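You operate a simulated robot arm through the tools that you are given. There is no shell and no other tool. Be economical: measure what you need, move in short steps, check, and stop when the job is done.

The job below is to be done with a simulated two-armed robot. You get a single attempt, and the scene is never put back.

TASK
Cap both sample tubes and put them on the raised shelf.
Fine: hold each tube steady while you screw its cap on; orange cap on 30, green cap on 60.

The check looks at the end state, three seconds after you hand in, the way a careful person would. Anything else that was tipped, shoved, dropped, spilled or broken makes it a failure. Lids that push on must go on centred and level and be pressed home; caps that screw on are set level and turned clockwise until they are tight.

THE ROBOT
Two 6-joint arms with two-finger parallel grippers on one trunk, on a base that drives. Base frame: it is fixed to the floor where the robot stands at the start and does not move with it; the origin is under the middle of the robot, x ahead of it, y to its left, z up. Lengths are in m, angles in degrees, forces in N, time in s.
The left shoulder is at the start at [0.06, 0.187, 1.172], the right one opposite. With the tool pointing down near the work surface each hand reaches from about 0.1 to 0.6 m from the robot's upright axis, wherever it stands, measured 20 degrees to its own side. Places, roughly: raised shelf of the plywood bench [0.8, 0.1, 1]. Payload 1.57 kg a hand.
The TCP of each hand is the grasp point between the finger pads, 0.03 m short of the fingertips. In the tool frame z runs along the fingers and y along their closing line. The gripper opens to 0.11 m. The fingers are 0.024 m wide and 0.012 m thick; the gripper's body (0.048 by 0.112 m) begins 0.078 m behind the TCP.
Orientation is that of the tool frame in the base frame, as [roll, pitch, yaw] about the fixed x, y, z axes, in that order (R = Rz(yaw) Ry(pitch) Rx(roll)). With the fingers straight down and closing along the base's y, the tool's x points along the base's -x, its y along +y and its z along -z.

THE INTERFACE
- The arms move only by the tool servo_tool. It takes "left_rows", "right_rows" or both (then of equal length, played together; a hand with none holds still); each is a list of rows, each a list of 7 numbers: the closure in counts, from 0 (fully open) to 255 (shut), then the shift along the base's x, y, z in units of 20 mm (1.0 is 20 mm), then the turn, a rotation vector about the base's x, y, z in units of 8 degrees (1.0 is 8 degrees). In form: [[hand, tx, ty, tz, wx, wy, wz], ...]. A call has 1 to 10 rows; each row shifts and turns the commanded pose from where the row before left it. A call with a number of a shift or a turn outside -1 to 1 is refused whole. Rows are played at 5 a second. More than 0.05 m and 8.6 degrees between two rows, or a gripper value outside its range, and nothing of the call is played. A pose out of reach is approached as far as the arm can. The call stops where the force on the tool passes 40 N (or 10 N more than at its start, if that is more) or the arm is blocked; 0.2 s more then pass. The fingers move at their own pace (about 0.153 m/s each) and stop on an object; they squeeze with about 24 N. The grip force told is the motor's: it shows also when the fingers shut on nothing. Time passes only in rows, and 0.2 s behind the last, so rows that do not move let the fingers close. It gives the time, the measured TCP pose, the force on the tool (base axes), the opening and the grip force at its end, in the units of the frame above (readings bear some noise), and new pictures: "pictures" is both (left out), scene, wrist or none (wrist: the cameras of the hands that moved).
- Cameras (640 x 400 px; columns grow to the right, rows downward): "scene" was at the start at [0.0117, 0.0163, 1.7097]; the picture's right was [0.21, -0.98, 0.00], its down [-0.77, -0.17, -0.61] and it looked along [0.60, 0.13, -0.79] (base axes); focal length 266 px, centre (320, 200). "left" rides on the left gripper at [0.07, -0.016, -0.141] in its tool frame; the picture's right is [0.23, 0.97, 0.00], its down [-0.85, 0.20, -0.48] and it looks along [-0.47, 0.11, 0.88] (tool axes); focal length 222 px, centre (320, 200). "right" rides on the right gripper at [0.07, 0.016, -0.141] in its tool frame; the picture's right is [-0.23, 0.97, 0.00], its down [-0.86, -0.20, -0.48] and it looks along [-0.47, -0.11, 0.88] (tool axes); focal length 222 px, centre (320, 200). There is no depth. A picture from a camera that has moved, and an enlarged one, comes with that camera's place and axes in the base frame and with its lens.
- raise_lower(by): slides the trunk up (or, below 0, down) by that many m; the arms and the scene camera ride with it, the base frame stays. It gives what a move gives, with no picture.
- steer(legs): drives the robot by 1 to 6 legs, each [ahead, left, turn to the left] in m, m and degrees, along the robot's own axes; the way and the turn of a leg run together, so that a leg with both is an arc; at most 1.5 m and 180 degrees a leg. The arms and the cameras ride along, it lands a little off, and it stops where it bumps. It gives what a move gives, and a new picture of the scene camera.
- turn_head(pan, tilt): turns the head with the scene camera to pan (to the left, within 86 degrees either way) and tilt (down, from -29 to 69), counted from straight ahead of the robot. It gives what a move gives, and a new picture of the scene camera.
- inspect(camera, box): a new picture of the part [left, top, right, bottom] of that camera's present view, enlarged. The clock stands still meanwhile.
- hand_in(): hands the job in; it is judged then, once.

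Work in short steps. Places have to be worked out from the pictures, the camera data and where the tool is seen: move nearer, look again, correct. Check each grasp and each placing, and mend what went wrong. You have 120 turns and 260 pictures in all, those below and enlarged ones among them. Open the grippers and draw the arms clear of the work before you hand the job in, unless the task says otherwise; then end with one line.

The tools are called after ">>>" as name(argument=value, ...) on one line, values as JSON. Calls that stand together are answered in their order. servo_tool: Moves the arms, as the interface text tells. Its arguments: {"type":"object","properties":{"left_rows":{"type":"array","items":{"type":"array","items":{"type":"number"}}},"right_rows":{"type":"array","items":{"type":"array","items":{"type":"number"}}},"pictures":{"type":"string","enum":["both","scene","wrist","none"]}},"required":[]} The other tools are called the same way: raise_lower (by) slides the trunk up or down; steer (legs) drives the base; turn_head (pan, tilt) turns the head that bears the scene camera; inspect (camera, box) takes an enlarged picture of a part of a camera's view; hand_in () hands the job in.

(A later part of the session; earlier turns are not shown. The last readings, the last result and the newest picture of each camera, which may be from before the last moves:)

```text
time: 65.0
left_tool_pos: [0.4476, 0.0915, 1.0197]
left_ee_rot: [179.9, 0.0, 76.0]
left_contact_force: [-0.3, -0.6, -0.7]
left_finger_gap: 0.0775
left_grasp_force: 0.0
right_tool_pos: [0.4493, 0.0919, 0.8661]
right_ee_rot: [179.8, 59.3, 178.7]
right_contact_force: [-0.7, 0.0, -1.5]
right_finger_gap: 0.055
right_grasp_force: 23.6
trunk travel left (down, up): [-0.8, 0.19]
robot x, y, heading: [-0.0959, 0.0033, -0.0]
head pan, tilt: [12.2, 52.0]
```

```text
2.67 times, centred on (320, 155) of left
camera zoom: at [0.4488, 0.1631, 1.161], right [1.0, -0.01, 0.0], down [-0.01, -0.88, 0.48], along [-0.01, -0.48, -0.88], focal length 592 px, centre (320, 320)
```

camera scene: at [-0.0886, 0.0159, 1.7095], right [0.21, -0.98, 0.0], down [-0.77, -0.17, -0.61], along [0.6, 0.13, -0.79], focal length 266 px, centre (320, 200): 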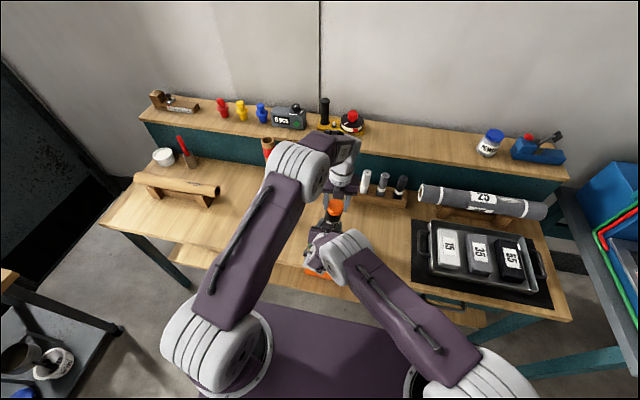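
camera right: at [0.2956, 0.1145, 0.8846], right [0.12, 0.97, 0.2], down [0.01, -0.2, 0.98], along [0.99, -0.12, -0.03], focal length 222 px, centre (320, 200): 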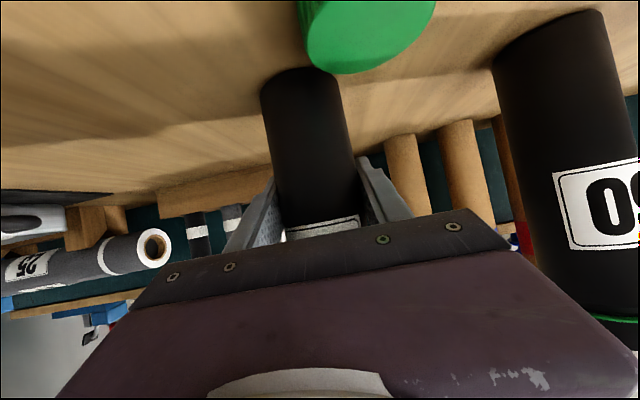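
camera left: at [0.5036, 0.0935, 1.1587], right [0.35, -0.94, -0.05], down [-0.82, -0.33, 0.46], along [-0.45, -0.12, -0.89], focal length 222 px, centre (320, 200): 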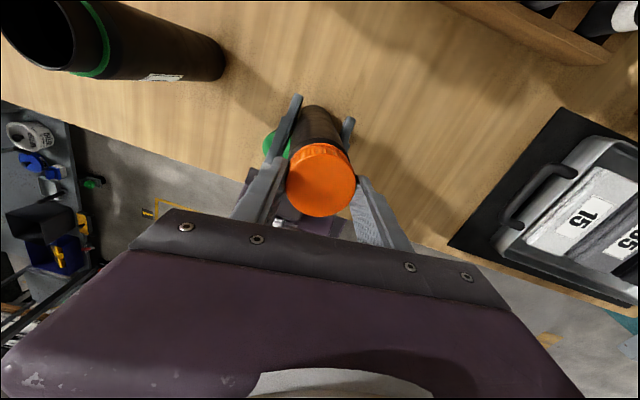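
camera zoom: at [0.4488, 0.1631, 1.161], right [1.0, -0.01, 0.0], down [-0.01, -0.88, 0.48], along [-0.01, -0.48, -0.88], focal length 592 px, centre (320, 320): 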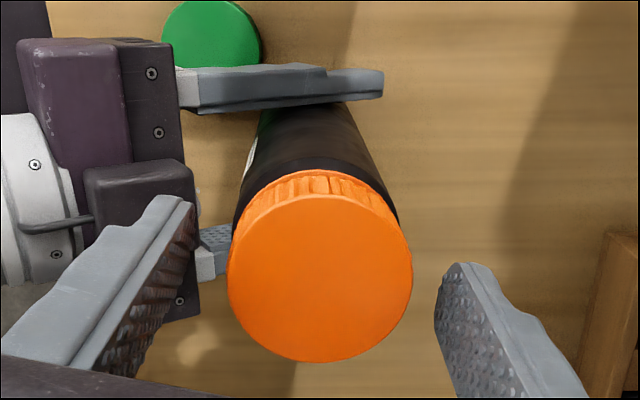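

The cap stays on, centred, and the tube holds steady. I turn back another 80°.

>>> servo_tool(left_rows=[[75, 0, 0, 0, 0, 0, 1], [75, 0, 0, 0, 0, 0, 1], [75, 0, 0, 0, 0, 0, 1], [75, 0, 0, 0, 0, 0, 1], [75, 0, 0, 0, 0, 0, 1], [75, 0, 0, 0, 0, 0, 1], [75, 0, 0, 0, 0, 0, 1], [75, 0, 0, 0, 0, 0, 1], [75, 0, 0, 0, 0, 0, 1], [75, 0, 0, 0, 0, 0, 1]], pictures="none")

>>> inspect(camera="left", box=[200, 80, 440, 230])

```text
time: 67.2
left_tool_pos: [0.448, 0.0902, 1.0212]
left_ee_rot: [179.9, 0.0, 156.1]
left_contact_force: [-0.4, -0.2, 0.6]
left_finger_gap: 0.0776
left_grasp_force: 0.0
right_tool_pos: [0.4497, 0.0924, 0.8667]
right_ee_rot: [179.9, 59.3, 178.7]
right_contact_force: [0.7, 0.0, -1.0]
right_finger_gap: 0.0549
right_grasp_force: 23.9
trunk travel left (down, up): [-0.8, 0.19]
robot x, y, heading: [-0.1009, 0.0029, 0.0]
head pan, tilt: [12.2, 52.0]
```

```text
2.67 times, centred on (320, 155) of left
camera zoom: at [0.3779, 0.1044, 1.1613], right [0.19, 0.98, 0.0], down [0.86, -0.17, 0.48], along [0.47, -0.09, -0.88], focal length 592 px, centre (320, 320)
```

zoom: 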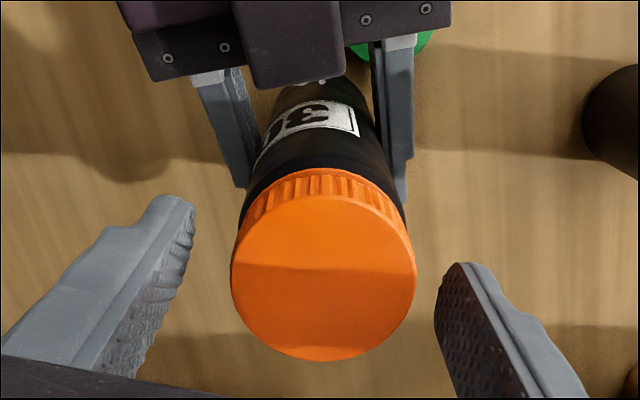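

I shift 1 mm to centre on the cap, close, and turn clockwise 64°, staying away from the wrist limit.

>>> servo_tool(left_rows=[[120, 0, 0.06, 0, 0, 0, 0], [255, 0, 0, 0, 0, 0, 0], [255, 0, 0, 0, 0, 0, -1], [255, 0, 0, 0, 0, 0, -1], [255, 0, 0, 0, 0, 0, -1], [255, 0, 0, 0, 0, 0, -1], [255, 0, 0, 0, 0, 0, -1], [255, 0, 0, 0, 0, 0, -1], [255, 0, 0, 0, 0, 0, -1], [255, 0, 0, 0, 0, 0, -1]], pictures="none")

>>> inspect(camera="left", box=[200, 80, 440, 230])

>>> inspect(camera="scene", box=[290, 170, 370, 220])

```text
time: 69.4
left_tool_pos: [0.4479, 0.0924, 1.0211]
left_ee_rot: [179.9, 0.1, 91.9]
left_contact_force: [2.9, -6.3, -2.8]
left_finger_gap: 0.0523
left_grasp_force: 23.8
right_tool_pos: [0.4504, 0.0921, 0.8672]
right_ee_rot: [179.9, 59.1, 178.9]
right_contact_force: [-1.7, 5.6, 2.6]
right_finger_gap: 0.0549
right_grasp_force: 24.0
trunk travel left (down, up): [-0.8, 0.19]
robot x, y, heading: [-0.0986, -0.0023, 0.1]
head pan, tilt: [12.2, 52.0]
```

```text
2.67 times, centred on (320, 155) of left
camera zoom: at [0.4291, 0.1616, 1.1612], right [0.97, 0.26, 0.0], down [0.23, -0.85, 0.48], along [0.12, -0.46, -0.88], focal length 592 px, centre (320, 320)
```

zoom: 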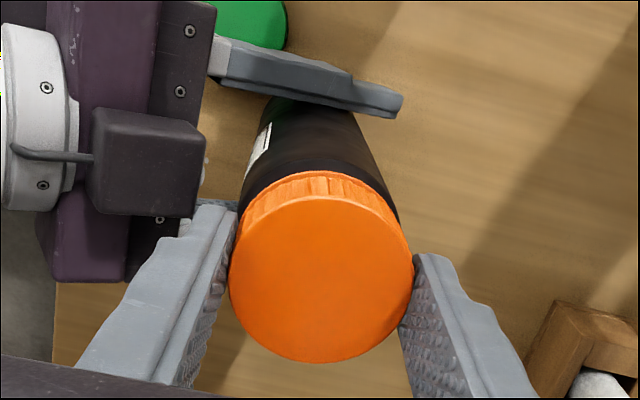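

```text
8.00 times, centred on (330, 195) of scene
camera zoom: at [-0.0882, 0.0161, 1.7096], right [0.21, -0.98, 0.0], down [-0.77, -0.17, -0.61], along [0.6, 0.13, -0.79], focal length 2128 px, centre (240, 240)
```

zoom: 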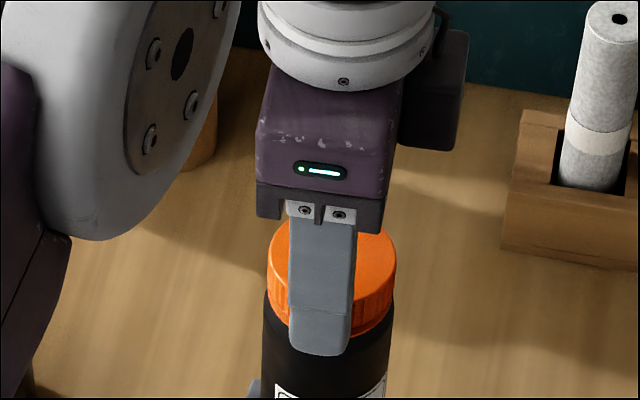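

The tube's label hasn't turned, so it's held steady. I continue another 64° clockwise and compare.

>>> servo_tool(left_rows=[[255, 0, 0, 0, 0, 0, -1], [255, 0, 0, 0, 0, 0, -1], [255, 0, 0, 0, 0, 0, -1], [255, 0, 0, 0, 0, 0, -1], [255, 0, 0, 0, 0, 0, -1], [255, 0, 0, 0, 0, 0, -1], [255, 0, 0, 0, 0, 0, -1], [255, 0, 0, 0, 0, 0, -1]], pictures="none")

>>> inspect(camera="left", box=[200, 80, 440, 230])

>>> inspect(camera="scene", box=[290, 170, 370, 220])

```text
time: 71.2
left_tool_pos: [0.4477, 0.0916, 1.0207]
left_ee_rot: [-180.0, 0.2, 27.8]
left_contact_force: [-1.2, -4.3, -6.3]
left_finger_gap: 0.0523
left_grasp_force: 24.0
right_tool_pos: [0.4502, 0.0926, 0.8668]
right_ee_rot: [179.7, 59.3, 178.7]
right_contact_force: [2.0, 5.0, 4.9]
right_finger_gap: 0.0549
right_grasp_force: 23.9
trunk travel left (down, up): [-0.8, 0.19]
robot x, y, heading: [-0.0966, 0.002, -0.0]
head pan, tilt: [12.2, 52.0]
```

```text
2.67 times, centred on (320, 155) of left
camera zoom: at [0.5019, 0.1396, 1.1608], right [0.65, -0.76, 0.0], down [-0.66, -0.57, 0.48], along [-0.36, -0.31, -0.88], focal length 592 px, centre (320, 320)
```

zoom: 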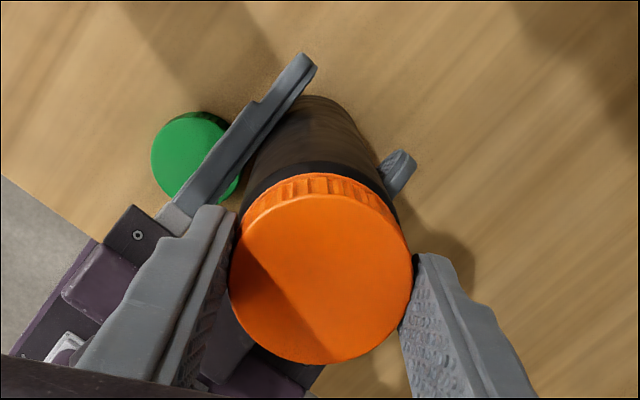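

```text
8.00 times, centred on (330, 195) of scene
camera zoom: at [-0.0881, 0.0161, 1.7096], right [0.21, -0.98, 0.0], down [-0.77, -0.17, -0.61], along [0.6, 0.13, -0.79], focal length 2128 px, centre (240, 240)
```

zoom: 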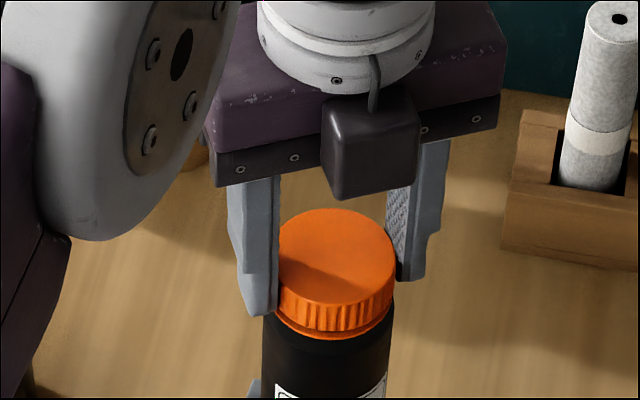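

There's steady progress with no sign yet of a hard stop. I release, turn back, and take another bite.

>>> servo_tool(left_rows=[[75, 0, 0, 0, 0, 0, 0], [75, 0, 0, 0, 0, 0, 0.5], [75, 0, 0, 0, 0, 0, 1], [75, 0, 0, 0, 0, 0, 1], [75, 0, 0, 0, 0, 0, 1], [75, 0, 0, 0, 0, 0, 1], [75, 0, 0, 0, 0, 0, 1], [75, 0, 0, 0, 0, 0, 1], [75, 0, 0, 0, 0, 0, 1], [75, 0, 0, 0, 0, 0, 1]], pictures="none")

>>> servo_tool(left_rows=[[75, 0, 0, 0, 0, 0, 1], [75, 0, 0, 0, 0, 0, 1], [75, 0, 0, 0, 0, 0, 1], [75, 0, 0, 0, 0, 0, 1], [75, 0, 0, 0, 0, 0, 1], [75, 0, 0, 0, 0, 0, 1], [75, 0, 0, 0, 0, 0, 1], [75, 0, 0, 0, 0, 0, 1], [120, 0, 0, -0.1, 0, 0, 0], [255, 0, 0, 0, 0, 0, 0]], pictures="none")

>>> servo_tool(left_rows=[[255, 0, 0, 0, 0, 0, 0], [255, 0, 0, -0.1, 0, 0, -1], [255, 0, 0, 0, 0, 0, -1], [255, 0, 0, 0, 0, 0, -1], [255, 0, 0, 0, 0, 0, -1], [255, 0, 0, 0, 0, 0, -1], [255, 0, 0, 0, 0, 0, -1], [255, 0, 0, 0, 0, 0, -1], [255, 0, 0, 0, 0, 0, -1], [255, 0, 0, 0, 0, 0, -1]], pictures="none")

>>> inspect(camera="scene", box=[290, 170, 370, 220])

```text
time: 73.4
left_tool_pos: [0.4469, 0.0914, 1.0206]
left_ee_rot: [179.9, -0.1, 96.2]
left_contact_force: [-0.2, 0.1, 0.0]
left_finger_gap: 0.0776
left_grasp_force: 0.0
right_tool_pos: [0.4497, 0.0929, 0.8655]
right_ee_rot: [179.8, 59.2, 178.7]
right_contact_force: [0.0, 0.4, -1.6]
right_finger_gap: 0.055
right_grasp_force: 23.9
trunk travel left (down, up): [-0.8, 0.19]
robot x, y, heading: [-0.1016, -0.0004, 0.1]
head pan, tilt: [12.2, 52.0]
```

```text
time: 75.6
left_tool_pos: [0.447, 0.0916, 1.0191]
left_ee_rot: [179.9, 0.1, 159.9]
left_contact_force: [-0.9, -0.2, 0.9]
left_finger_gap: 0.052
left_grasp_force: 23.7
right_tool_pos: [0.4492, 0.0922, 0.8673]
right_ee_rot: [179.9, 59.3, 178.7]
right_contact_force: [-0.2, -0.3, -2.7]
right_finger_gap: 0.0552
right_grasp_force: 24.2
trunk travel left (down, up): [-0.8, 0.19]
robot x, y, heading: [-0.0992, -0.0006, -0.1]
head pan, tilt: [12.2, 52.0]
```

```text
time: 77.8
left_tool_pos: [0.4459, 0.0912, 1.0165]
left_ee_rot: [180.0, 0.1, 87.9]
left_contact_force: [0.9, 2.2, -4.0]
left_finger_gap: 0.052
left_grasp_force: 24.1
right_tool_pos: [0.4499, 0.091, 0.8674]
right_ee_rot: [179.7, 59.2, 178.6]
right_contact_force: [-1.1, -1.8, 4.2]
right_finger_gap: 0.0552
right_grasp_force: 23.8
trunk travel left (down, up): [-0.8, 0.19]
robot x, y, heading: [-0.1001, -0.0015, 0.1]
head pan, tilt: [12.2, 52.0]
```

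```text
8.00 times, centred on (330, 195) of scene
camera zoom: at [-0.0881, 0.0161, 1.7096], right [0.21, -0.98, 0.0], down [-0.77, -0.17, -0.61], along [0.6, 0.13, -0.79], focal length 2128 px, centre (240, 240)
```

zoom: 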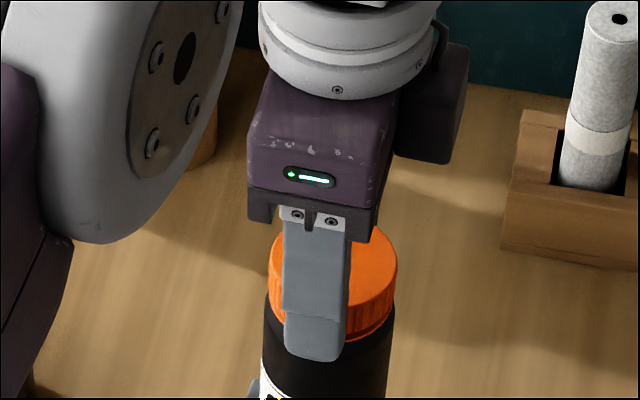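

The cap came down another ~4 mm, and the label has now shifted clockwise, so the cap is gripping the tube. I turn 24° more to see whether the whole tube turns with it, which would mean it's tight.

>>> servo_tool(left_rows=[[255, 0, 0, 0, 0, 0, -1], [255, 0, 0, 0, 0, 0, -1], [255, 0, 0, 0, 0, 0, -1], [255, 0, 0, 0, 0, 0, 0]], pictures="none")

>>> inspect(camera="scene", box=[290, 180, 370, 230])

>>> inspect(camera="left", box=[200, 80, 440, 230])

```text
time: 78.8
left_tool_pos: [0.4466, 0.0927, 1.0168]
left_ee_rot: [180.0, 0.1, 63.8]
left_contact_force: [-3.4, 1.4, 0.5]
left_finger_gap: 0.0519
left_grasp_force: 24.0
right_tool_pos: [0.4504, 0.0923, 0.866]
right_ee_rot: [179.9, 59.0, 178.9]
right_contact_force: [5.3, -1.5, -1.2]
right_finger_gap: 0.0552
right_grasp_force: 23.8
trunk travel left (down, up): [-0.8, 0.19]
robot x, y, heading: [-0.1014, -0.0026, 0.2]
head pan, tilt: [12.2, 52.0]
```

```text
8.00 times, centred on (330, 205) of scene
camera zoom: at [-0.0882, 0.0161, 1.7096], right [0.21, -0.98, 0.0], down [-0.77, -0.17, -0.61], along [0.6, 0.13, -0.79], focal length 2128 px, centre (240, 160)
```

zoom: 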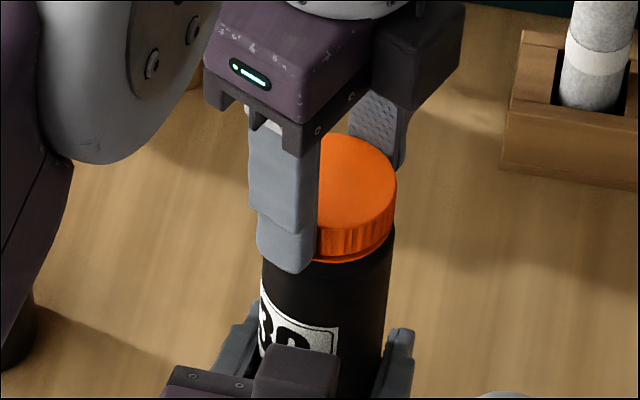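

```text
2.67 times, centred on (320, 155) of left
camera zoom: at [0.4636, 0.162, 1.1569], right [0.97, -0.23, 0.0], down [-0.2, -0.86, 0.48], along [-0.11, -0.47, -0.88], focal length 592 px, centre (320, 320)
```

zoom: 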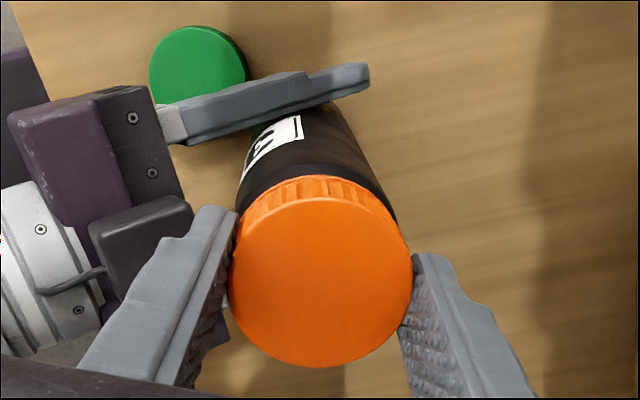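

The label has turned about 45° with the cap. I make one more 32° turn to compare the label's edge exactly.

>>> servo_tool(left_rows=[[255, 0, 0, 0, 0, 0, -1], [255, 0, 0, 0, 0, 0, -1], [255, 0, 0, 0, 0, 0, -1], [255, 0, 0, 0, 0, 0, -1], [255, 0, 0, 0, 0, 0, 0]], pictures="none")

>>> inspect(camera="scene", box=[290, 180, 370, 230])

```text
time: 80.0
left_tool_pos: [0.4462, 0.0918, 1.0154]
left_ee_rot: [-180.0, -0.1, 31.8]
left_contact_force: [-0.1, 1.9, -0.4]
left_finger_gap: 0.052
left_grasp_force: 23.9
right_tool_pos: [0.4498, 0.0922, 0.8672]
right_ee_rot: [179.8, 59.1, 179.0]
right_contact_force: [1.3, -3.1, -1.5]
right_finger_gap: 0.0552
right_grasp_force: 24.1
trunk travel left (down, up): [-0.8, 0.19]
robot x, y, heading: [-0.102, -0.0028, -0.1]
head pan, tilt: [12.2, 52.0]
```

```text
8.00 times, centred on (330, 205) of scene
camera zoom: at [-0.0882, 0.0161, 1.7096], right [0.21, -0.98, 0.0], down [-0.77, -0.17, -0.61], along [0.6, 0.13, -0.79], focal length 2128 px, centre (240, 160)
```

zoom: 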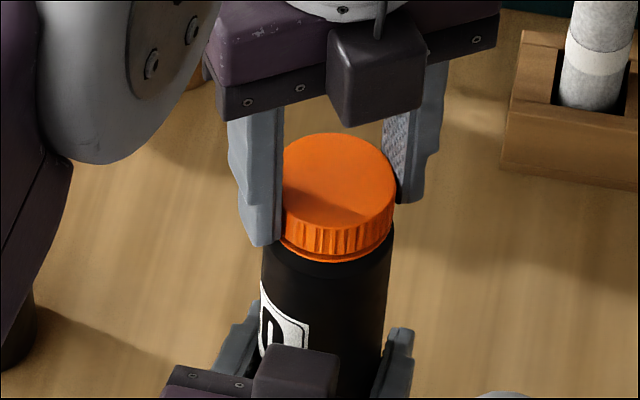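

The label moved with the cap (26° of 32°), so the orange cap is tight. I open the left hand, raise it off the cap and unwind its wrist.

>>> servo_tool(left_rows=[[60, 0, 0, 0, 0, 0, 0], [60, 0, 0, 0, 0, 0, 0], [60, 0, 0, 0.5, 0, 0, 0], [60, 0, 0, 1, 0, 0, 0], [60, 0, 0, 1, 0, 0, 0], [60, 0, 0, 1, 0, 0, 0.5], [60, 0, 0, 1, 0, 0, 1], [60, 0, 0, 1, 0, 0, 1], [0, -0.5, 0.5, 1, 0, 0, 1], [0, -0.5, 0.5, 0.5, 0, 0, 1]], pictures="none")

>>> servo_tool(left_rows=[[0, -0.5, 1, 0, 0, 0, 1], [0, -0.5, 1, 0, 0, 0, 1], [0, -0.5, 1, 0, 0, 0, 1], [0, -0.5, 1, 0, 0, 0, 1], [0, -0.5, 1, 0, 0, 0, 1], [0, 0, 1, 0, 0, 0, 1], [0, 0, 1, 0, 0, 0, 1], [0, 0, 1, 0, 0, 0, 1], [0, 0, 1, 0, 0, 0, 1], [0, 0, 1, 0, 0, 0, 1]], pictures="scene")

>>> inspect(camera="scene", box=[270, 160, 390, 235])

>>> turn_head(pan=0, tilt=69)

```text
time: 82.2
left_tool_pos: [0.4263, 0.112, 1.1584]
left_ee_rot: [179.9, 0.0, 68.0]
left_contact_force: [0.2, -0.2, 0.2]
left_finger_gap: 0.1096
left_grasp_force: 0.0
right_tool_pos: [0.4494, 0.0921, 0.8669]
right_ee_rot: [179.7, 59.3, 178.8]
right_contact_force: [0.0, 0.7, -0.9]
right_finger_gap: 0.0549
right_grasp_force: 24.0
trunk travel left (down, up): [-0.8, 0.19]
robot x, y, heading: [-0.1004, 0.0024, -0.2]
head pan, tilt: [12.2, 52.0]
```

```text
time: 84.4
left_tool_pos: [0.3764, 0.3121, 1.1556]
left_ee_rot: [-180.0, -0.1, 148.1]
left_contact_force: [0.0, -0.9, 0.0]
left_finger_gap: 0.1102
left_grasp_force: 0.0
right_tool_pos: [0.4512, 0.0918, 0.8669]
right_ee_rot: [179.8, 59.2, 179.0]
right_contact_force: [0.1, 0.2, -1.4]
right_finger_gap: 0.0549
right_grasp_force: 24.1
trunk travel left (down, up): [-0.8, 0.19]
robot x, y, heading: [-0.1024, 0.0022, -0.2]
head pan, tilt: [12.2, 52.0]
camera scene: at [-0.0882, 0.0172, 1.7096], right [0.21, -0.98, 0.0], down [-0.77, -0.17, -0.61], along [0.6, 0.13, -0.79], focal length 266 px, centre (320, 200)
```

scene: 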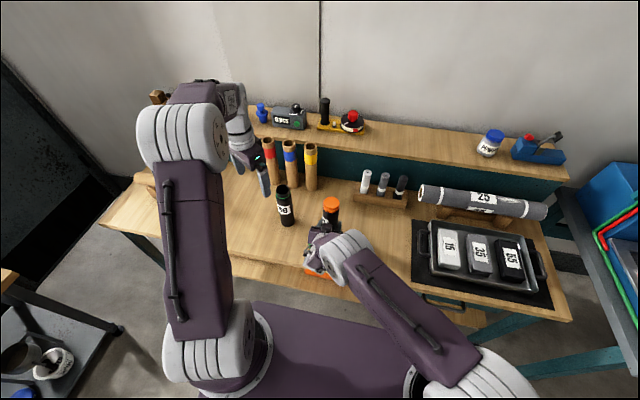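

```text
5.33 times, centred on (330, 198) of scene
camera zoom: at [-0.0882, 0.0172, 1.7096], right [0.21, -0.98, 0.0], down [-0.77, -0.17, -0.61], along [0.6, 0.13, -0.79], focal length 1419 px, centre (267, 213)
```

zoom: 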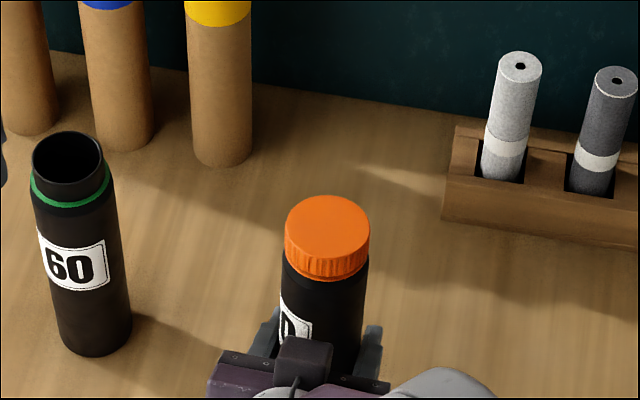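

```text
time: 85.2
left_tool_pos: [0.3753, 0.312, 1.154]
left_ee_rot: [179.9, -0.1, 148.0]
left_contact_force: [0.1, 0.0, 0.4]
left_finger_gap: 0.1102
left_grasp_force: 0.1
right_tool_pos: [0.45, 0.0921, 0.8672]
right_ee_rot: [179.8, 59.3, 178.8]
right_contact_force: [-0.4, 0.1, -1.7]
right_finger_gap: 0.0552
right_grasp_force: 24.1
trunk travel left (down, up): [-0.8, 0.19]
robot x, y, heading: [-0.0995, -0.0022, 0.0]
head pan, tilt: [0.0, 68.8]
camera scene: at [-0.1056, 0.0002, 1.6905], right [0.0, -1.0, 0.0], down [-0.93, 0.0, -0.36], along [0.36, 0.0, -0.93], focal length 266 px, centre (320, 200)
```

scene: 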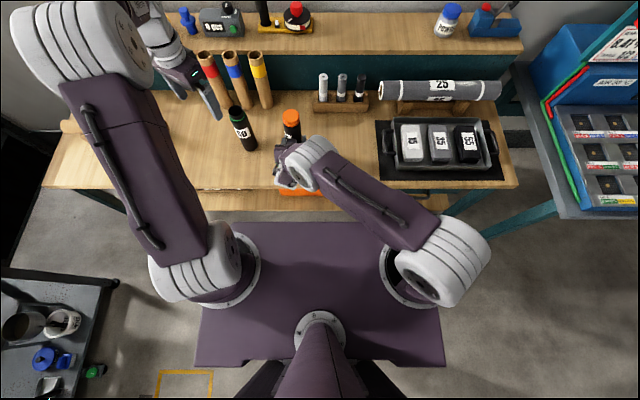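

Tube 30 is capped neatly. The shelf's front edge works out at x ≈ 0.73. I lift the tube to shelf height with the right hand, raise the left hand out of the way, then carry the tube to y ≈ −0.1.

>>> servo_tool(left_rows=[[0, 0, 0, 1, 0, 0, 0], [0, 0, 0, 1, 0, 0, 0], [0, -0.5, 0, 1, 0, 0, 0], [0, -0.5, 0, 1, 0, 0, 0], [0, -0.5, 0, 1, 0, 0, 0], [0, -0.5, 0, 0, 0, 0, 0], [0, 0, 0, 0, 0, 0, 0], [0, 0, 0, 0, 0, 0, 0], [0, 0, 0, 0, 0, 0, 0], [0, 0, 0, 0, 0, 0, 0]], right_rows=[[255, 0, 0, 0.5, 0, 0, 0], [255, 0, 0, 1, 0, 0, 0], [255, 0, 0, 1, 0, 0, 0], [255, 0, 0, 1, 0, 0, 0], [255, 0, 0, 1, 0, 0, 0], [255, 0, 0, 1, 0, 0, 0], [255, 0, 0, 1, 0, 0, 0], [255, 0, 0, 1, 0, 0, 0], [255, 0, 0, 1, 0, 0, 0], [255, 0, 0, 1, 0, 0, 0]], pictures="none")

>>> servo_tool(right_rows=[[255, 0.2, -0.5, 1, 0, 0, 0], [255, 0.2, -1, 1, 0, 0, 0], [255, 0.2, -1, 1, 0, 0, 0], [255, 0.2, -1, 1, 0, 0, 0], [255, 0.2, -1, 0, 0, 0, 0], [255, 0.2, -1, 0, 0, 0, 0], [255, 0.2, -1, 0, 0, 0, 0], [255, 0.2, -1, 0, 0, 0, 0], [255, 0, -1, 0, 0, 0, 0], [255, 0, 0, 0, 0, 0, 0]], pictures="scene")

```text
time: 87.4
left_tool_pos: [0.337, 0.312, 1.2565]
left_ee_rot: [179.9, 0.0, 147.9]
left_contact_force: [0.2, 0.6, -1.0]
left_finger_gap: 0.1098
left_grasp_force: 0.0
right_tool_pos: [0.4487, 0.0941, 1.0581]
right_ee_rot: [179.8, 59.2, 178.8]
right_contact_force: [0.1, -0.1, -1.2]
right_finger_gap: 0.0551
right_grasp_force: 24.3
trunk travel left (down, up): [-0.8, 0.19]
robot x, y, heading: [-0.1009, -0.0012, 0.4]
head pan, tilt: [0.0, 68.8]
```

```text
time: 89.6
left_tool_pos: [0.3366, 0.313, 1.2564]
left_ee_rot: [179.9, 0.0, 148.0]
left_contact_force: [-0.3, 0.0, 0.0]
left_finger_gap: 0.11
left_grasp_force: 0.1
right_tool_pos: [0.482, -0.0757, 1.1389]
right_ee_rot: [179.8, 59.2, 178.8]
right_contact_force: [0.7, 0.1, -0.8]
right_finger_gap: 0.0548
right_grasp_force: 23.9
trunk travel left (down, up): [-0.8, 0.19]
robot x, y, heading: [-0.1012, -0.0004, -0.1]
head pan, tilt: [0.0, 68.8]
camera scene: at [-0.1059, 0.0006, 1.6904], right [0.0, -1.0, 0.0], down [-0.93, 0.0, -0.36], along [0.36, 0.0, -0.93], focal length 266 px, centre (320, 200)
```

scene: 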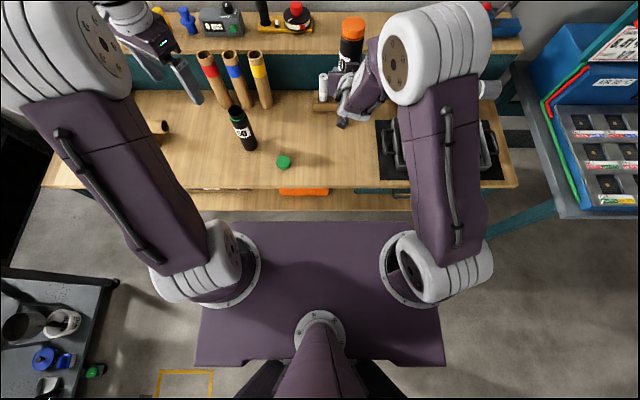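

Both hands are clear. I drive 0.2 m forward with the tube held above shelf height.

>>> steer(legs=[[0.2, 0, 0]])

>>> turn_head(pan=-5, tilt=45)

```text
time: 91.2
left_tool_pos: [0.5348, 0.3117, 1.2569]
left_ee_rot: [179.9, 0.2, 147.9]
left_contact_force: [-0.5, 0.3, 0.4]
left_finger_gap: 0.1101
left_grasp_force: 0.0
right_tool_pos: [0.6798, -0.0773, 1.1387]
right_ee_rot: [179.8, 59.4, 178.8]
right_contact_force: [0.1, 0.5, -1.1]
right_finger_gap: 0.055
right_grasp_force: 23.7
trunk travel left (down, up): [-0.8, 0.19]
robot x, y, heading: [0.0993, -0.0014, -0.1]
head pan, tilt: [0.0, 68.8]
camera scene: at [0.0914, 0.0, 1.6904], right [0.0, -1.0, 0.0], down [-0.93, 0.0, -0.36], along [0.36, 0.0, -0.93], focal length 266 px, centre (320, 200)
```

scene: 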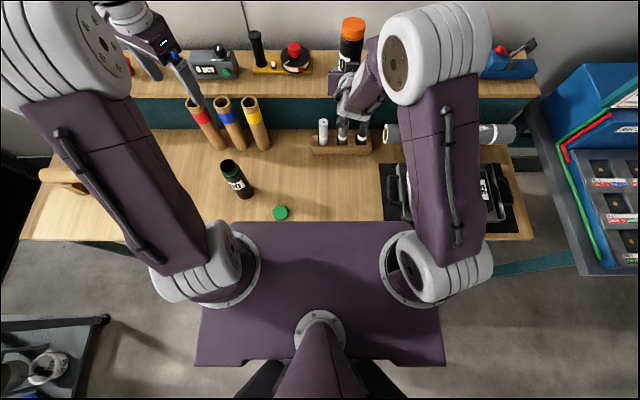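

```text
time: 92.1
left_tool_pos: [0.5376, 0.3125, 1.2553]
left_ee_rot: [-180.0, -0.1, 147.8]
left_contact_force: [-0.6, 0.3, 0.7]
left_finger_gap: 0.11
left_grasp_force: 0.0
right_tool_pos: [0.6834, -0.0753, 1.1375]
right_ee_rot: [179.8, 59.1, 178.8]
right_contact_force: [0.4, -0.2, -1.3]
right_finger_gap: 0.0552
right_grasp_force: 23.6
trunk travel left (down, up): [-0.8, 0.19]
robot x, y, heading: [0.1002, -0.0055, -0.3]
head pan, tilt: [-5.0, 45.0]
camera scene: at [0.1214, -0.0069, 1.7192], right [-0.09, -1.0, 0.0], down [-0.71, 0.06, -0.71], along [0.7, -0.06, -0.71], focal length 266 px, centre (320, 200)
```

scene: 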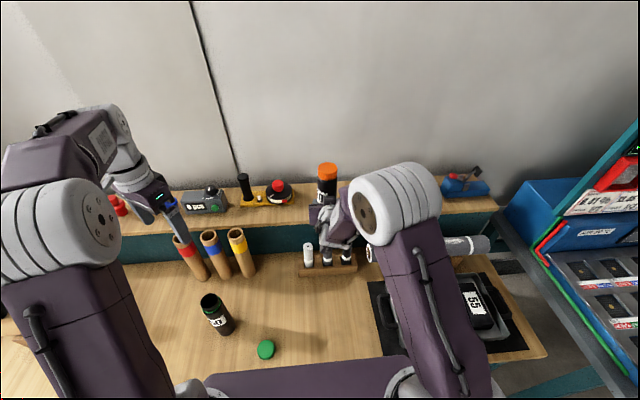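

No bump. I enlarge the shelf area to fix the shelf edge, the spinner's position and the free space.

>>> inspect(camera="scene", box=[220, 140, 420, 265])

>>> inspect(camera="right", box=[0, 0, 640, 400])

```text
3.20 times, centred on (320, 202) of scene
camera zoom: at [0.1214, -0.0069, 1.7192], right [-0.09, -1.0, 0.0], down [-0.71, 0.06, -0.71], along [0.7, -0.06, -0.71], focal length 851 px, centre (320, 192)
```

zoom: 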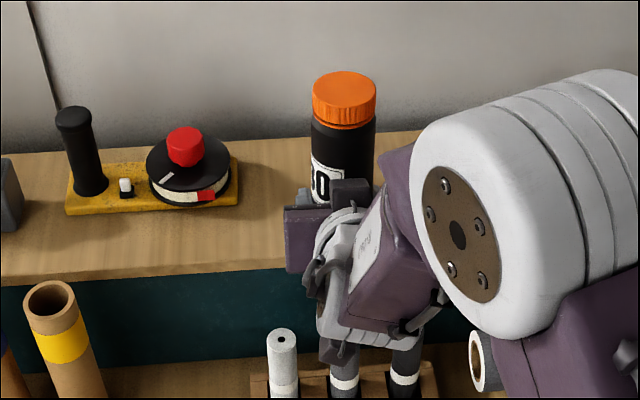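

```text
1.00 times, centred on (320, 200) of right
camera zoom: at [0.5258, -0.0578, 1.1509], right [0.13, 0.97, 0.2], down [0.02, -0.2, 0.98], along [0.99, -0.13, -0.05], focal length 222 px, centre (320, 200)
```

zoom: 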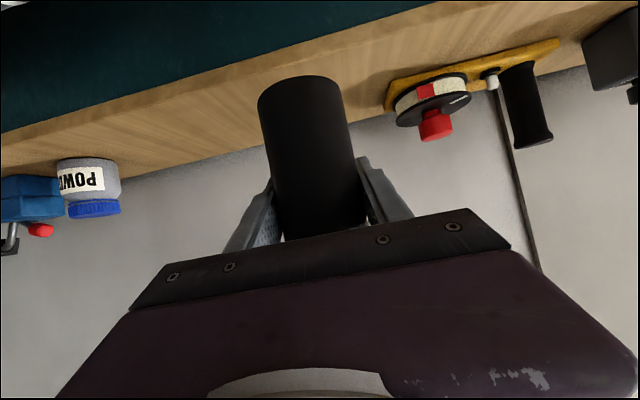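

The shelf spans x ≈ 0.72–0.92, and it's free between the spinner (y > 0.03) and the jar (y ≈ −0.43). I aim tube 30 for about (0.795, −0.22). To avoid over-stretching I drive 0.07 m further and shift the hand to the right.

>>> steer(legs=[[0.07, 0, 0]])

>>> servo_tool(right_rows=[[255, 0, -1, 0, 0, 0, 0], [255, 0, -1, 0, 0, 0, 0], [255, 0, -1, 0, 0, 0, 0], [255, 0, -1, 0, 0, 0, 0], [255, 0, -1, 0, 0, 0, 0], [255, 0, -1, 0, 0, 0, 0], [255, 0, -1, 0, 0, 0, 0], [255, 0.6, 0, 0, 0, 0, 0], [255, 0.6, 0, 0, 0, 0, 0], [255, 0, 0, 0, 0, 0, 0]], pictures="both")

```text
time: 93.1
left_tool_pos: [0.6, 0.3131, 1.2588]
left_ee_rot: [179.8, 0.2, 147.8]
left_contact_force: [-0.5, -0.1, 0.0]
left_finger_gap: 0.1101
left_grasp_force: 0.1
right_tool_pos: [0.7456, -0.0765, 1.1416]
right_ee_rot: [179.9, 59.5, 178.8]
right_contact_force: [-1.3, 0.1, -1.0]
right_finger_gap: 0.0551
right_grasp_force: 23.9
trunk travel left (down, up): [-0.8, 0.19]
robot x, y, heading: [0.1665, 0.0007, 0.2]
head pan, tilt: [-5.0, 45.0]
camera scene: at [0.1803, -0.0072, 1.7194], right [-0.09, -1.0, 0.0], down [-0.7, 0.06, -0.71], along [0.71, -0.06, -0.7], focal length 266 px, centre (320, 200)
```

scene: 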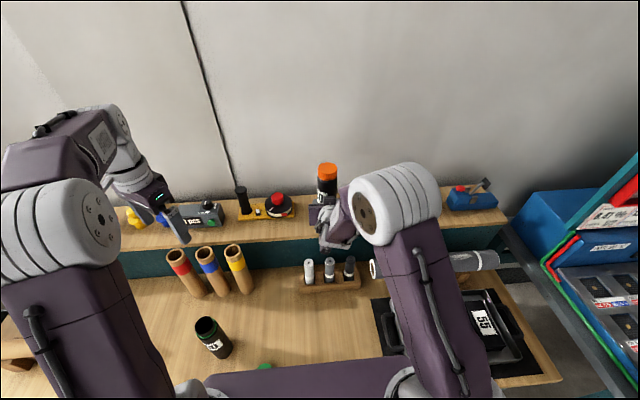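

```text
time: 95.3
left_tool_pos: [0.6053, 0.3119, 1.2568]
left_ee_rot: [179.9, 0.0, 147.9]
left_contact_force: [-0.6, 0.4, -0.3]
left_finger_gap: 0.1101
left_grasp_force: 0.0
right_tool_pos: [0.7703, -0.1386, 1.1483]
right_ee_rot: [-180.0, 59.2, 178.9]
right_contact_force: [0.2, 0.2, 0.1]
right_finger_gap: 0.0551
right_grasp_force: 23.9
right hand out of reach, approached as far as the arm can: row 4, 5, 6, 7, 8
trunk travel left (down, up): [-0.8, 0.19]
robot x, y, heading: [0.1712, -0.004, 0.0]
head pan, tilt: [-5.0, 45.0]
camera scene: at [0.1879, -0.0071, 1.7193], right [-0.09, -1.0, 0.0], down [-0.7, 0.06, -0.71], along [0.7, -0.06, -0.71], focal length 266 px, centre (320, 200)
camera right: at [0.614, -0.1201, 1.1615], right [0.14, 0.97, 0.2], down [0.02, -0.2, 0.98], along [0.99, -0.13, -0.05], focal length 222 px, centre (320, 200)
```

scene: 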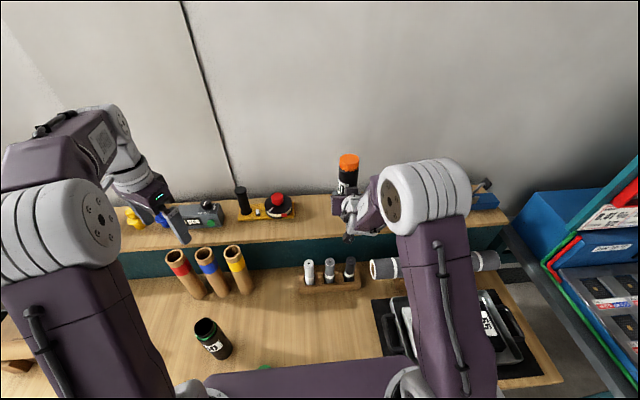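
right: 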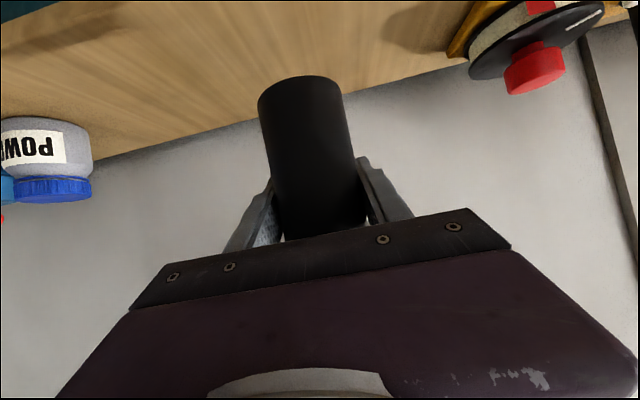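

There's a sideways limit at y ≈ −0.14 for this pose. I strafe the base 0.08 m to the right instead, then go forward in small steps.

>>> steer(legs=[[0, -0.08, 0]])

>>> servo_tool(right_rows=[[255, 0.5, 0, 0, 0, 0, 0], [255, 0.5, 0, 0, 0, 0, 0], [255, 0.3, 0, 0, 0, 0, 0], [255, 0, 0, 0, 0, 0, 0]], pictures="scene")

>>> inspect(camera="right", box=[0, 0, 640, 400])

```text
time: 96.4
left_tool_pos: [0.6058, 0.2356, 1.2548]
left_ee_rot: [-179.9, 0.2, 148.0]
left_contact_force: [0.1, 0.6, 0.0]
left_finger_gap: 0.11
left_grasp_force: 0.0
right_tool_pos: [0.772, -0.215, 1.1476]
right_ee_rot: [-179.6, 59.0, 179.2]
right_contact_force: [-0.1, 0.6, -0.8]
right_finger_gap: 0.0549
right_grasp_force: 23.9
trunk travel left (down, up): [-0.8, 0.19]
robot x, y, heading: [0.1686, -0.0802, -0.1]
head pan, tilt: [-5.0, 45.0]
camera scene: at [0.1887, -0.0825, 1.7193], right [-0.09, -1.0, 0.0], down [-0.7, 0.06, -0.71], along [0.7, -0.06, -0.71], focal length 266 px, centre (320, 200)
```

scene: 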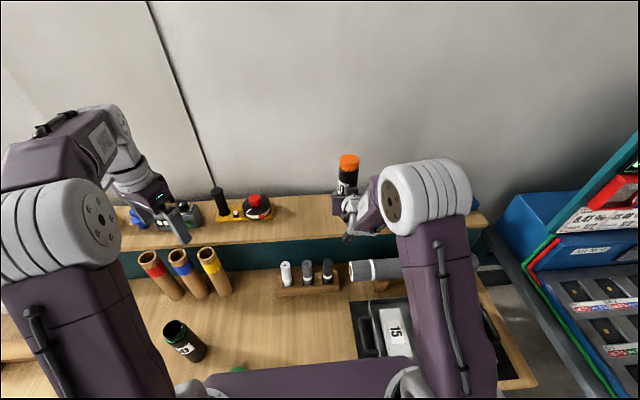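

```text
time: 97.4
left_tool_pos: [0.6053, 0.2318, 1.2569]
left_ee_rot: [179.9, -0.1, 148.1]
left_contact_force: [0.3, -0.2, -0.4]
left_finger_gap: 0.11
left_grasp_force: 0.1
right_tool_pos: [0.7974, -0.2193, 1.1481]
right_ee_rot: [-179.9, 59.1, 178.9]
right_contact_force: [0.5, -0.3, -2.4]
right_finger_gap: 0.0548
right_grasp_force: 24.3
trunk travel left (down, up): [-0.8, 0.19]
robot x, y, heading: [0.1667, -0.0811, -0.0]
head pan, tilt: [-5.0, 45.0]
camera scene: at [0.1884, -0.0873, 1.7193], right [-0.09, -1.0, 0.0], down [-0.7, 0.06, -0.71], along [0.7, -0.06, -0.71], focal length 266 px, centre (320, 200)
```

scene: 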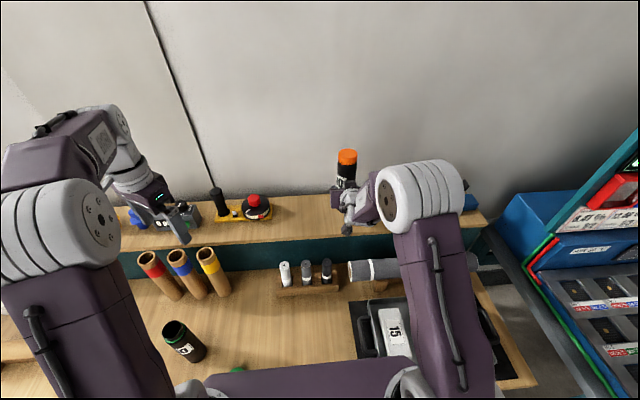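

```text
1.00 times, centred on (320, 200) of right
camera zoom: at [0.6401, -0.2001, 1.1617], right [0.14, 0.97, 0.19], down [0.02, -0.2, 0.98], along [0.99, -0.13, -0.05], focal length 222 px, centre (320, 200)
```

zoom: 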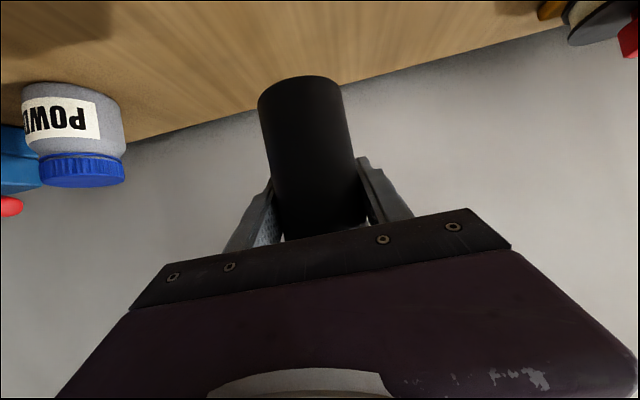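

The spot is clear. I lower the tube towards the shelf, slowing near contact.

>>> servo_tool(right_rows=[[255, 0, 0, -0.8, 0, 0, 0], [255, 0, 0, -0.8, 0, 0, 0], [255, 0, 0, -0.8, 0, 0, 0], [255, 0, 0, -0.5, 0, 0, 0], [255, 0, 0, -0.3, 0, 0, 0], [255, 0, 0, 0, 0, 0, 0]], pictures="none")

>>> servo_tool(right_rows=[[255, 0, 0, -0.2, 0, 0, 0], [255, 0, 0, -0.2, 0, 0, 0], [255, 0, 0, 0, 0, 0, 0]], pictures="scene")

>>> inspect(camera="scene", box=[290, 140, 410, 240])

```text
time: 98.8
left_tool_pos: [0.6066, 0.2315, 1.2563]
left_ee_rot: [180.0, 0.1, 148.0]
left_contact_force: [-0.8, -0.5, 0.1]
left_finger_gap: 0.1101
left_grasp_force: 0.0
right_tool_pos: [0.7983, -0.2148, 1.0854]
right_ee_rot: [-179.1, 59.0, 179.3]
right_contact_force: [-0.3, 0.0, -1.5]
right_finger_gap: 0.0551
right_grasp_force: 24.2
right hand out of reach, approached as far as the arm can: row 3
trunk travel left (down, up): [-0.8, 0.19]
robot x, y, heading: [0.1677, -0.077, -0.2]
head pan, tilt: [-5.0, 45.0]
```

```text
time: 99.6
left_tool_pos: [0.6058, 0.2315, 1.2561]
left_ee_rot: [179.9, 0.0, 148.0]
left_contact_force: [0.1, 0.8, 0.9]
left_finger_gap: 0.1099
left_grasp_force: 0.1
right_tool_pos: [0.7986, -0.2123, 1.0788]
right_ee_rot: [-178.8, 59.0, 179.6]
right_contact_force: [-0.2, -0.3, -0.7]
right_finger_gap: 0.0549
right_grasp_force: 23.7
right hand out of reach, approached as far as the arm can: row 1
trunk travel left (down, up): [-0.8, 0.19]
robot x, y, heading: [0.1698, -0.0796, -0.3]
head pan, tilt: [-5.0, 45.0]
camera scene: at [0.1885, -0.0883, 1.7193], right [-0.09, -1.0, 0.0], down [-0.7, 0.06, -0.71], along [0.7, -0.06, -0.71], focal length 266 px, centre (320, 200)
```

scene: 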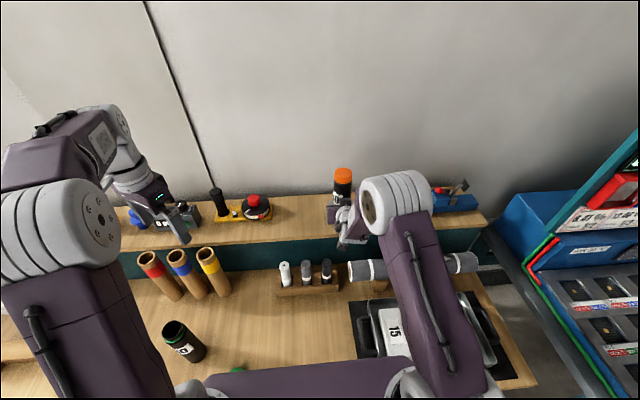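

```text
4.00 times, centred on (350, 190) of scene
camera zoom: at [0.1885, -0.0883, 1.7193], right [-0.09, -1.0, 0.0], down [-0.7, 0.06, -0.71], along [0.7, -0.06, -0.71], focal length 1064 px, centre (200, 240)
```

zoom: 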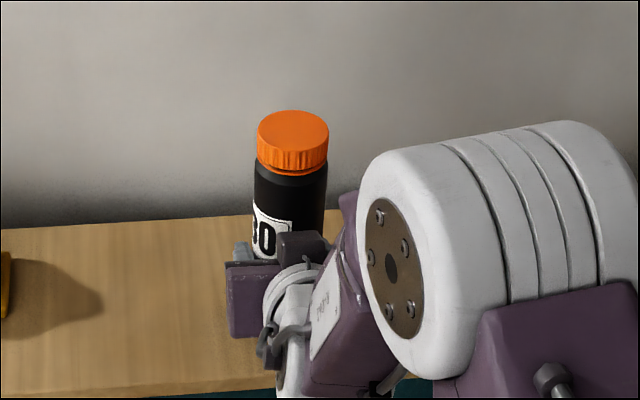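

The tube is about 12 mm above the shelf. I nudge away from the side limit and continue down to contact.

>>> servo_tool(right_rows=[[255, 0, 0.3, -0.2, 0.07, 0, 0], [255, 0, 0.2, -0.15, 0, 0, 0], [255, 0, 0, -0.1, 0, 0, 0], [255, 0, 0, 0, 0, 0, 0]], pictures="none")

>>> servo_tool(right_rows=[[255, 0, 0, -0.12, 0, 0, 0], [255, 0, 0, 0, 0, 0, 0]], pictures="none")

```text
time: 100.6
left_tool_pos: [0.6064, 0.2318, 1.2571]
left_ee_rot: [179.9, 0.0, 147.9]
left_contact_force: [0.1, 0.9, -0.4]
left_finger_gap: 0.1099
left_grasp_force: 0.1
right_tool_pos: [0.8112, -0.2058, 1.0754]
right_ee_rot: [-179.9, 58.9, 179.1]
right_contact_force: [-0.4, 0.0, -1.0]
right_finger_gap: 0.0552
right_grasp_force: 23.5
right hand out of reach, approached as far as the arm can: row 1, 2
trunk travel left (down, up): [-0.8, 0.19]
robot x, y, heading: [0.1665, -0.0805, 0.1]
head pan, tilt: [-5.0, 45.0]
```

```text
time: 101.2
left_tool_pos: [0.6061, 0.232, 1.257]
left_ee_rot: [179.9, 0.0, 148.0]
left_contact_force: [0.4, -0.5, -0.8]
left_finger_gap: 0.11
left_grasp_force: 0.0
right_tool_pos: [0.8113, -0.206, 1.0728]
right_ee_rot: [-179.8, 59.0, 179.3]
right_contact_force: [0.4, 0.4, -1.6]
right_finger_gap: 0.055
right_grasp_force: 24.5
trunk travel left (down, up): [-0.8, 0.19]
robot x, y, heading: [0.1698, -0.0827, -0.1]
head pan, tilt: [-5.0, 45.0]
```

The hand slid to (0.811, −0.206), still a good place on the shelf. I go on down in 2 mm steps.

>>> servo_tool(right_rows=[[255, 0, 0, -0.12, 0, 0, 0], [255, 0, 0, -0.1, 0, 0, 0], [255, 0, 0, 0, 0, 0, 0]], pictures="none")

>>> servo_tool(right_rows=[[255, 0, 0, -0.1, 0, 0, 0], [255, 0, 0, 0, 0, 0, 0]], pictures="wrist")

```text
time: 102.0
left_tool_pos: [0.607, 0.2311, 1.2578]
left_ee_rot: [179.8, 0.0, 148.0]
left_contact_force: [-1.1, -0.6, -0.9]
left_finger_gap: 0.1098
left_grasp_force: 0.1
right_tool_pos: [0.8127, -0.2069, 1.0696]
right_ee_rot: [-179.7, 58.9, 179.1]
right_contact_force: [-0.7, 0.2, -1.3]
right_finger_gap: 0.0552
right_grasp_force: 23.4
right hand out of reach, approached as far as the arm can: row 1
trunk travel left (down, up): [-0.8, 0.19]
robot x, y, heading: [0.1697, -0.0789, -0.1]
head pan, tilt: [-5.0, 45.0]
```

```text
time: 102.6
left_tool_pos: [0.6061, 0.2309, 1.2561]
left_ee_rot: [179.9, -0.1, 148.1]
left_contact_force: [-0.4, -0.5, 0.4]
left_finger_gap: 0.1101
left_grasp_force: 0.1
right_tool_pos: [0.8152, -0.2059, 1.0675]
right_ee_rot: [-179.8, 58.9, 179.2]
right_contact_force: [0.0, -0.7, -1.4]
right_finger_gap: 0.055
right_grasp_force: 23.9
trunk travel left (down, up): [-0.8, 0.19]
robot x, y, heading: [0.1711, -0.0817, -0.2]
head pan, tilt: [-5.0, 45.0]
camera right: at [0.6573, -0.1884, 1.0819], right [0.14, 0.97, 0.19], down [0.03, -0.2, 0.98], along [0.99, -0.13, -0.05], focal length 222 px, centre (320, 200)
```

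right: 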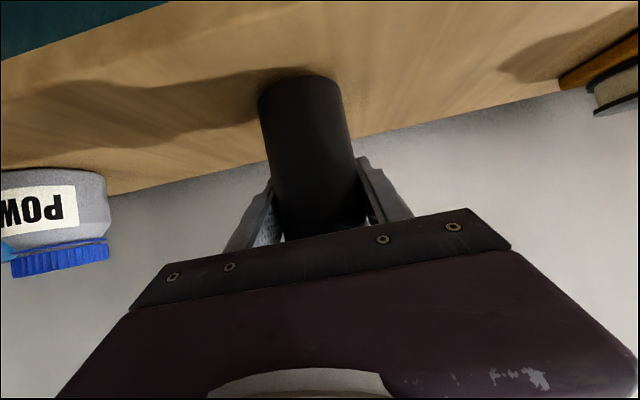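

There's no contact yet, and the arm drifts along a limit as it lowers. I use the trunk for the last few millimetres.

>>> raise_lower(by=-0.003)

>>> raise_lower(by=-0.003)

```text
time: 103.1
left_tool_pos: [0.6058, 0.2307, 1.2546]
left_ee_rot: [179.9, 0.0, 148.0]
left_contact_force: [-0.3, -1.0, 0.1]
left_finger_gap: 0.1098
left_grasp_force: 0.0
right_tool_pos: [0.8148, -0.2075, 1.0668]
right_ee_rot: [-179.8, 59.1, 179.1]
right_contact_force: [0.0, 0.1, 4.0]
right_finger_gap: 0.0549
right_grasp_force: 24.1
trunk travel left (down, up): [-0.797, 0.193]
robot x, y, heading: [0.1693, -0.0789, -0.2]
head pan, tilt: [-5.0, 45.0]
```

```text
time: 103.6
left_tool_pos: [0.6036, 0.2311, 1.251]
left_ee_rot: [179.9, 0.1, 148.0]
left_contact_force: [0.0, 0.4, 0.6]
left_finger_gap: 0.1101
left_grasp_force: 0.1
right_tool_pos: [0.8126, -0.2068, 1.0659]
right_ee_rot: [-179.9, 59.4, 179.1]
right_contact_force: [2.3, -0.9, 17.5]
right_finger_gap: 0.0553
right_grasp_force: 23.8
trunk travel left (down, up): [-0.794, 0.196]
robot x, y, heading: [0.1677, -0.0793, 0.1]
head pan, tilt: [-5.0, 45.0]
```

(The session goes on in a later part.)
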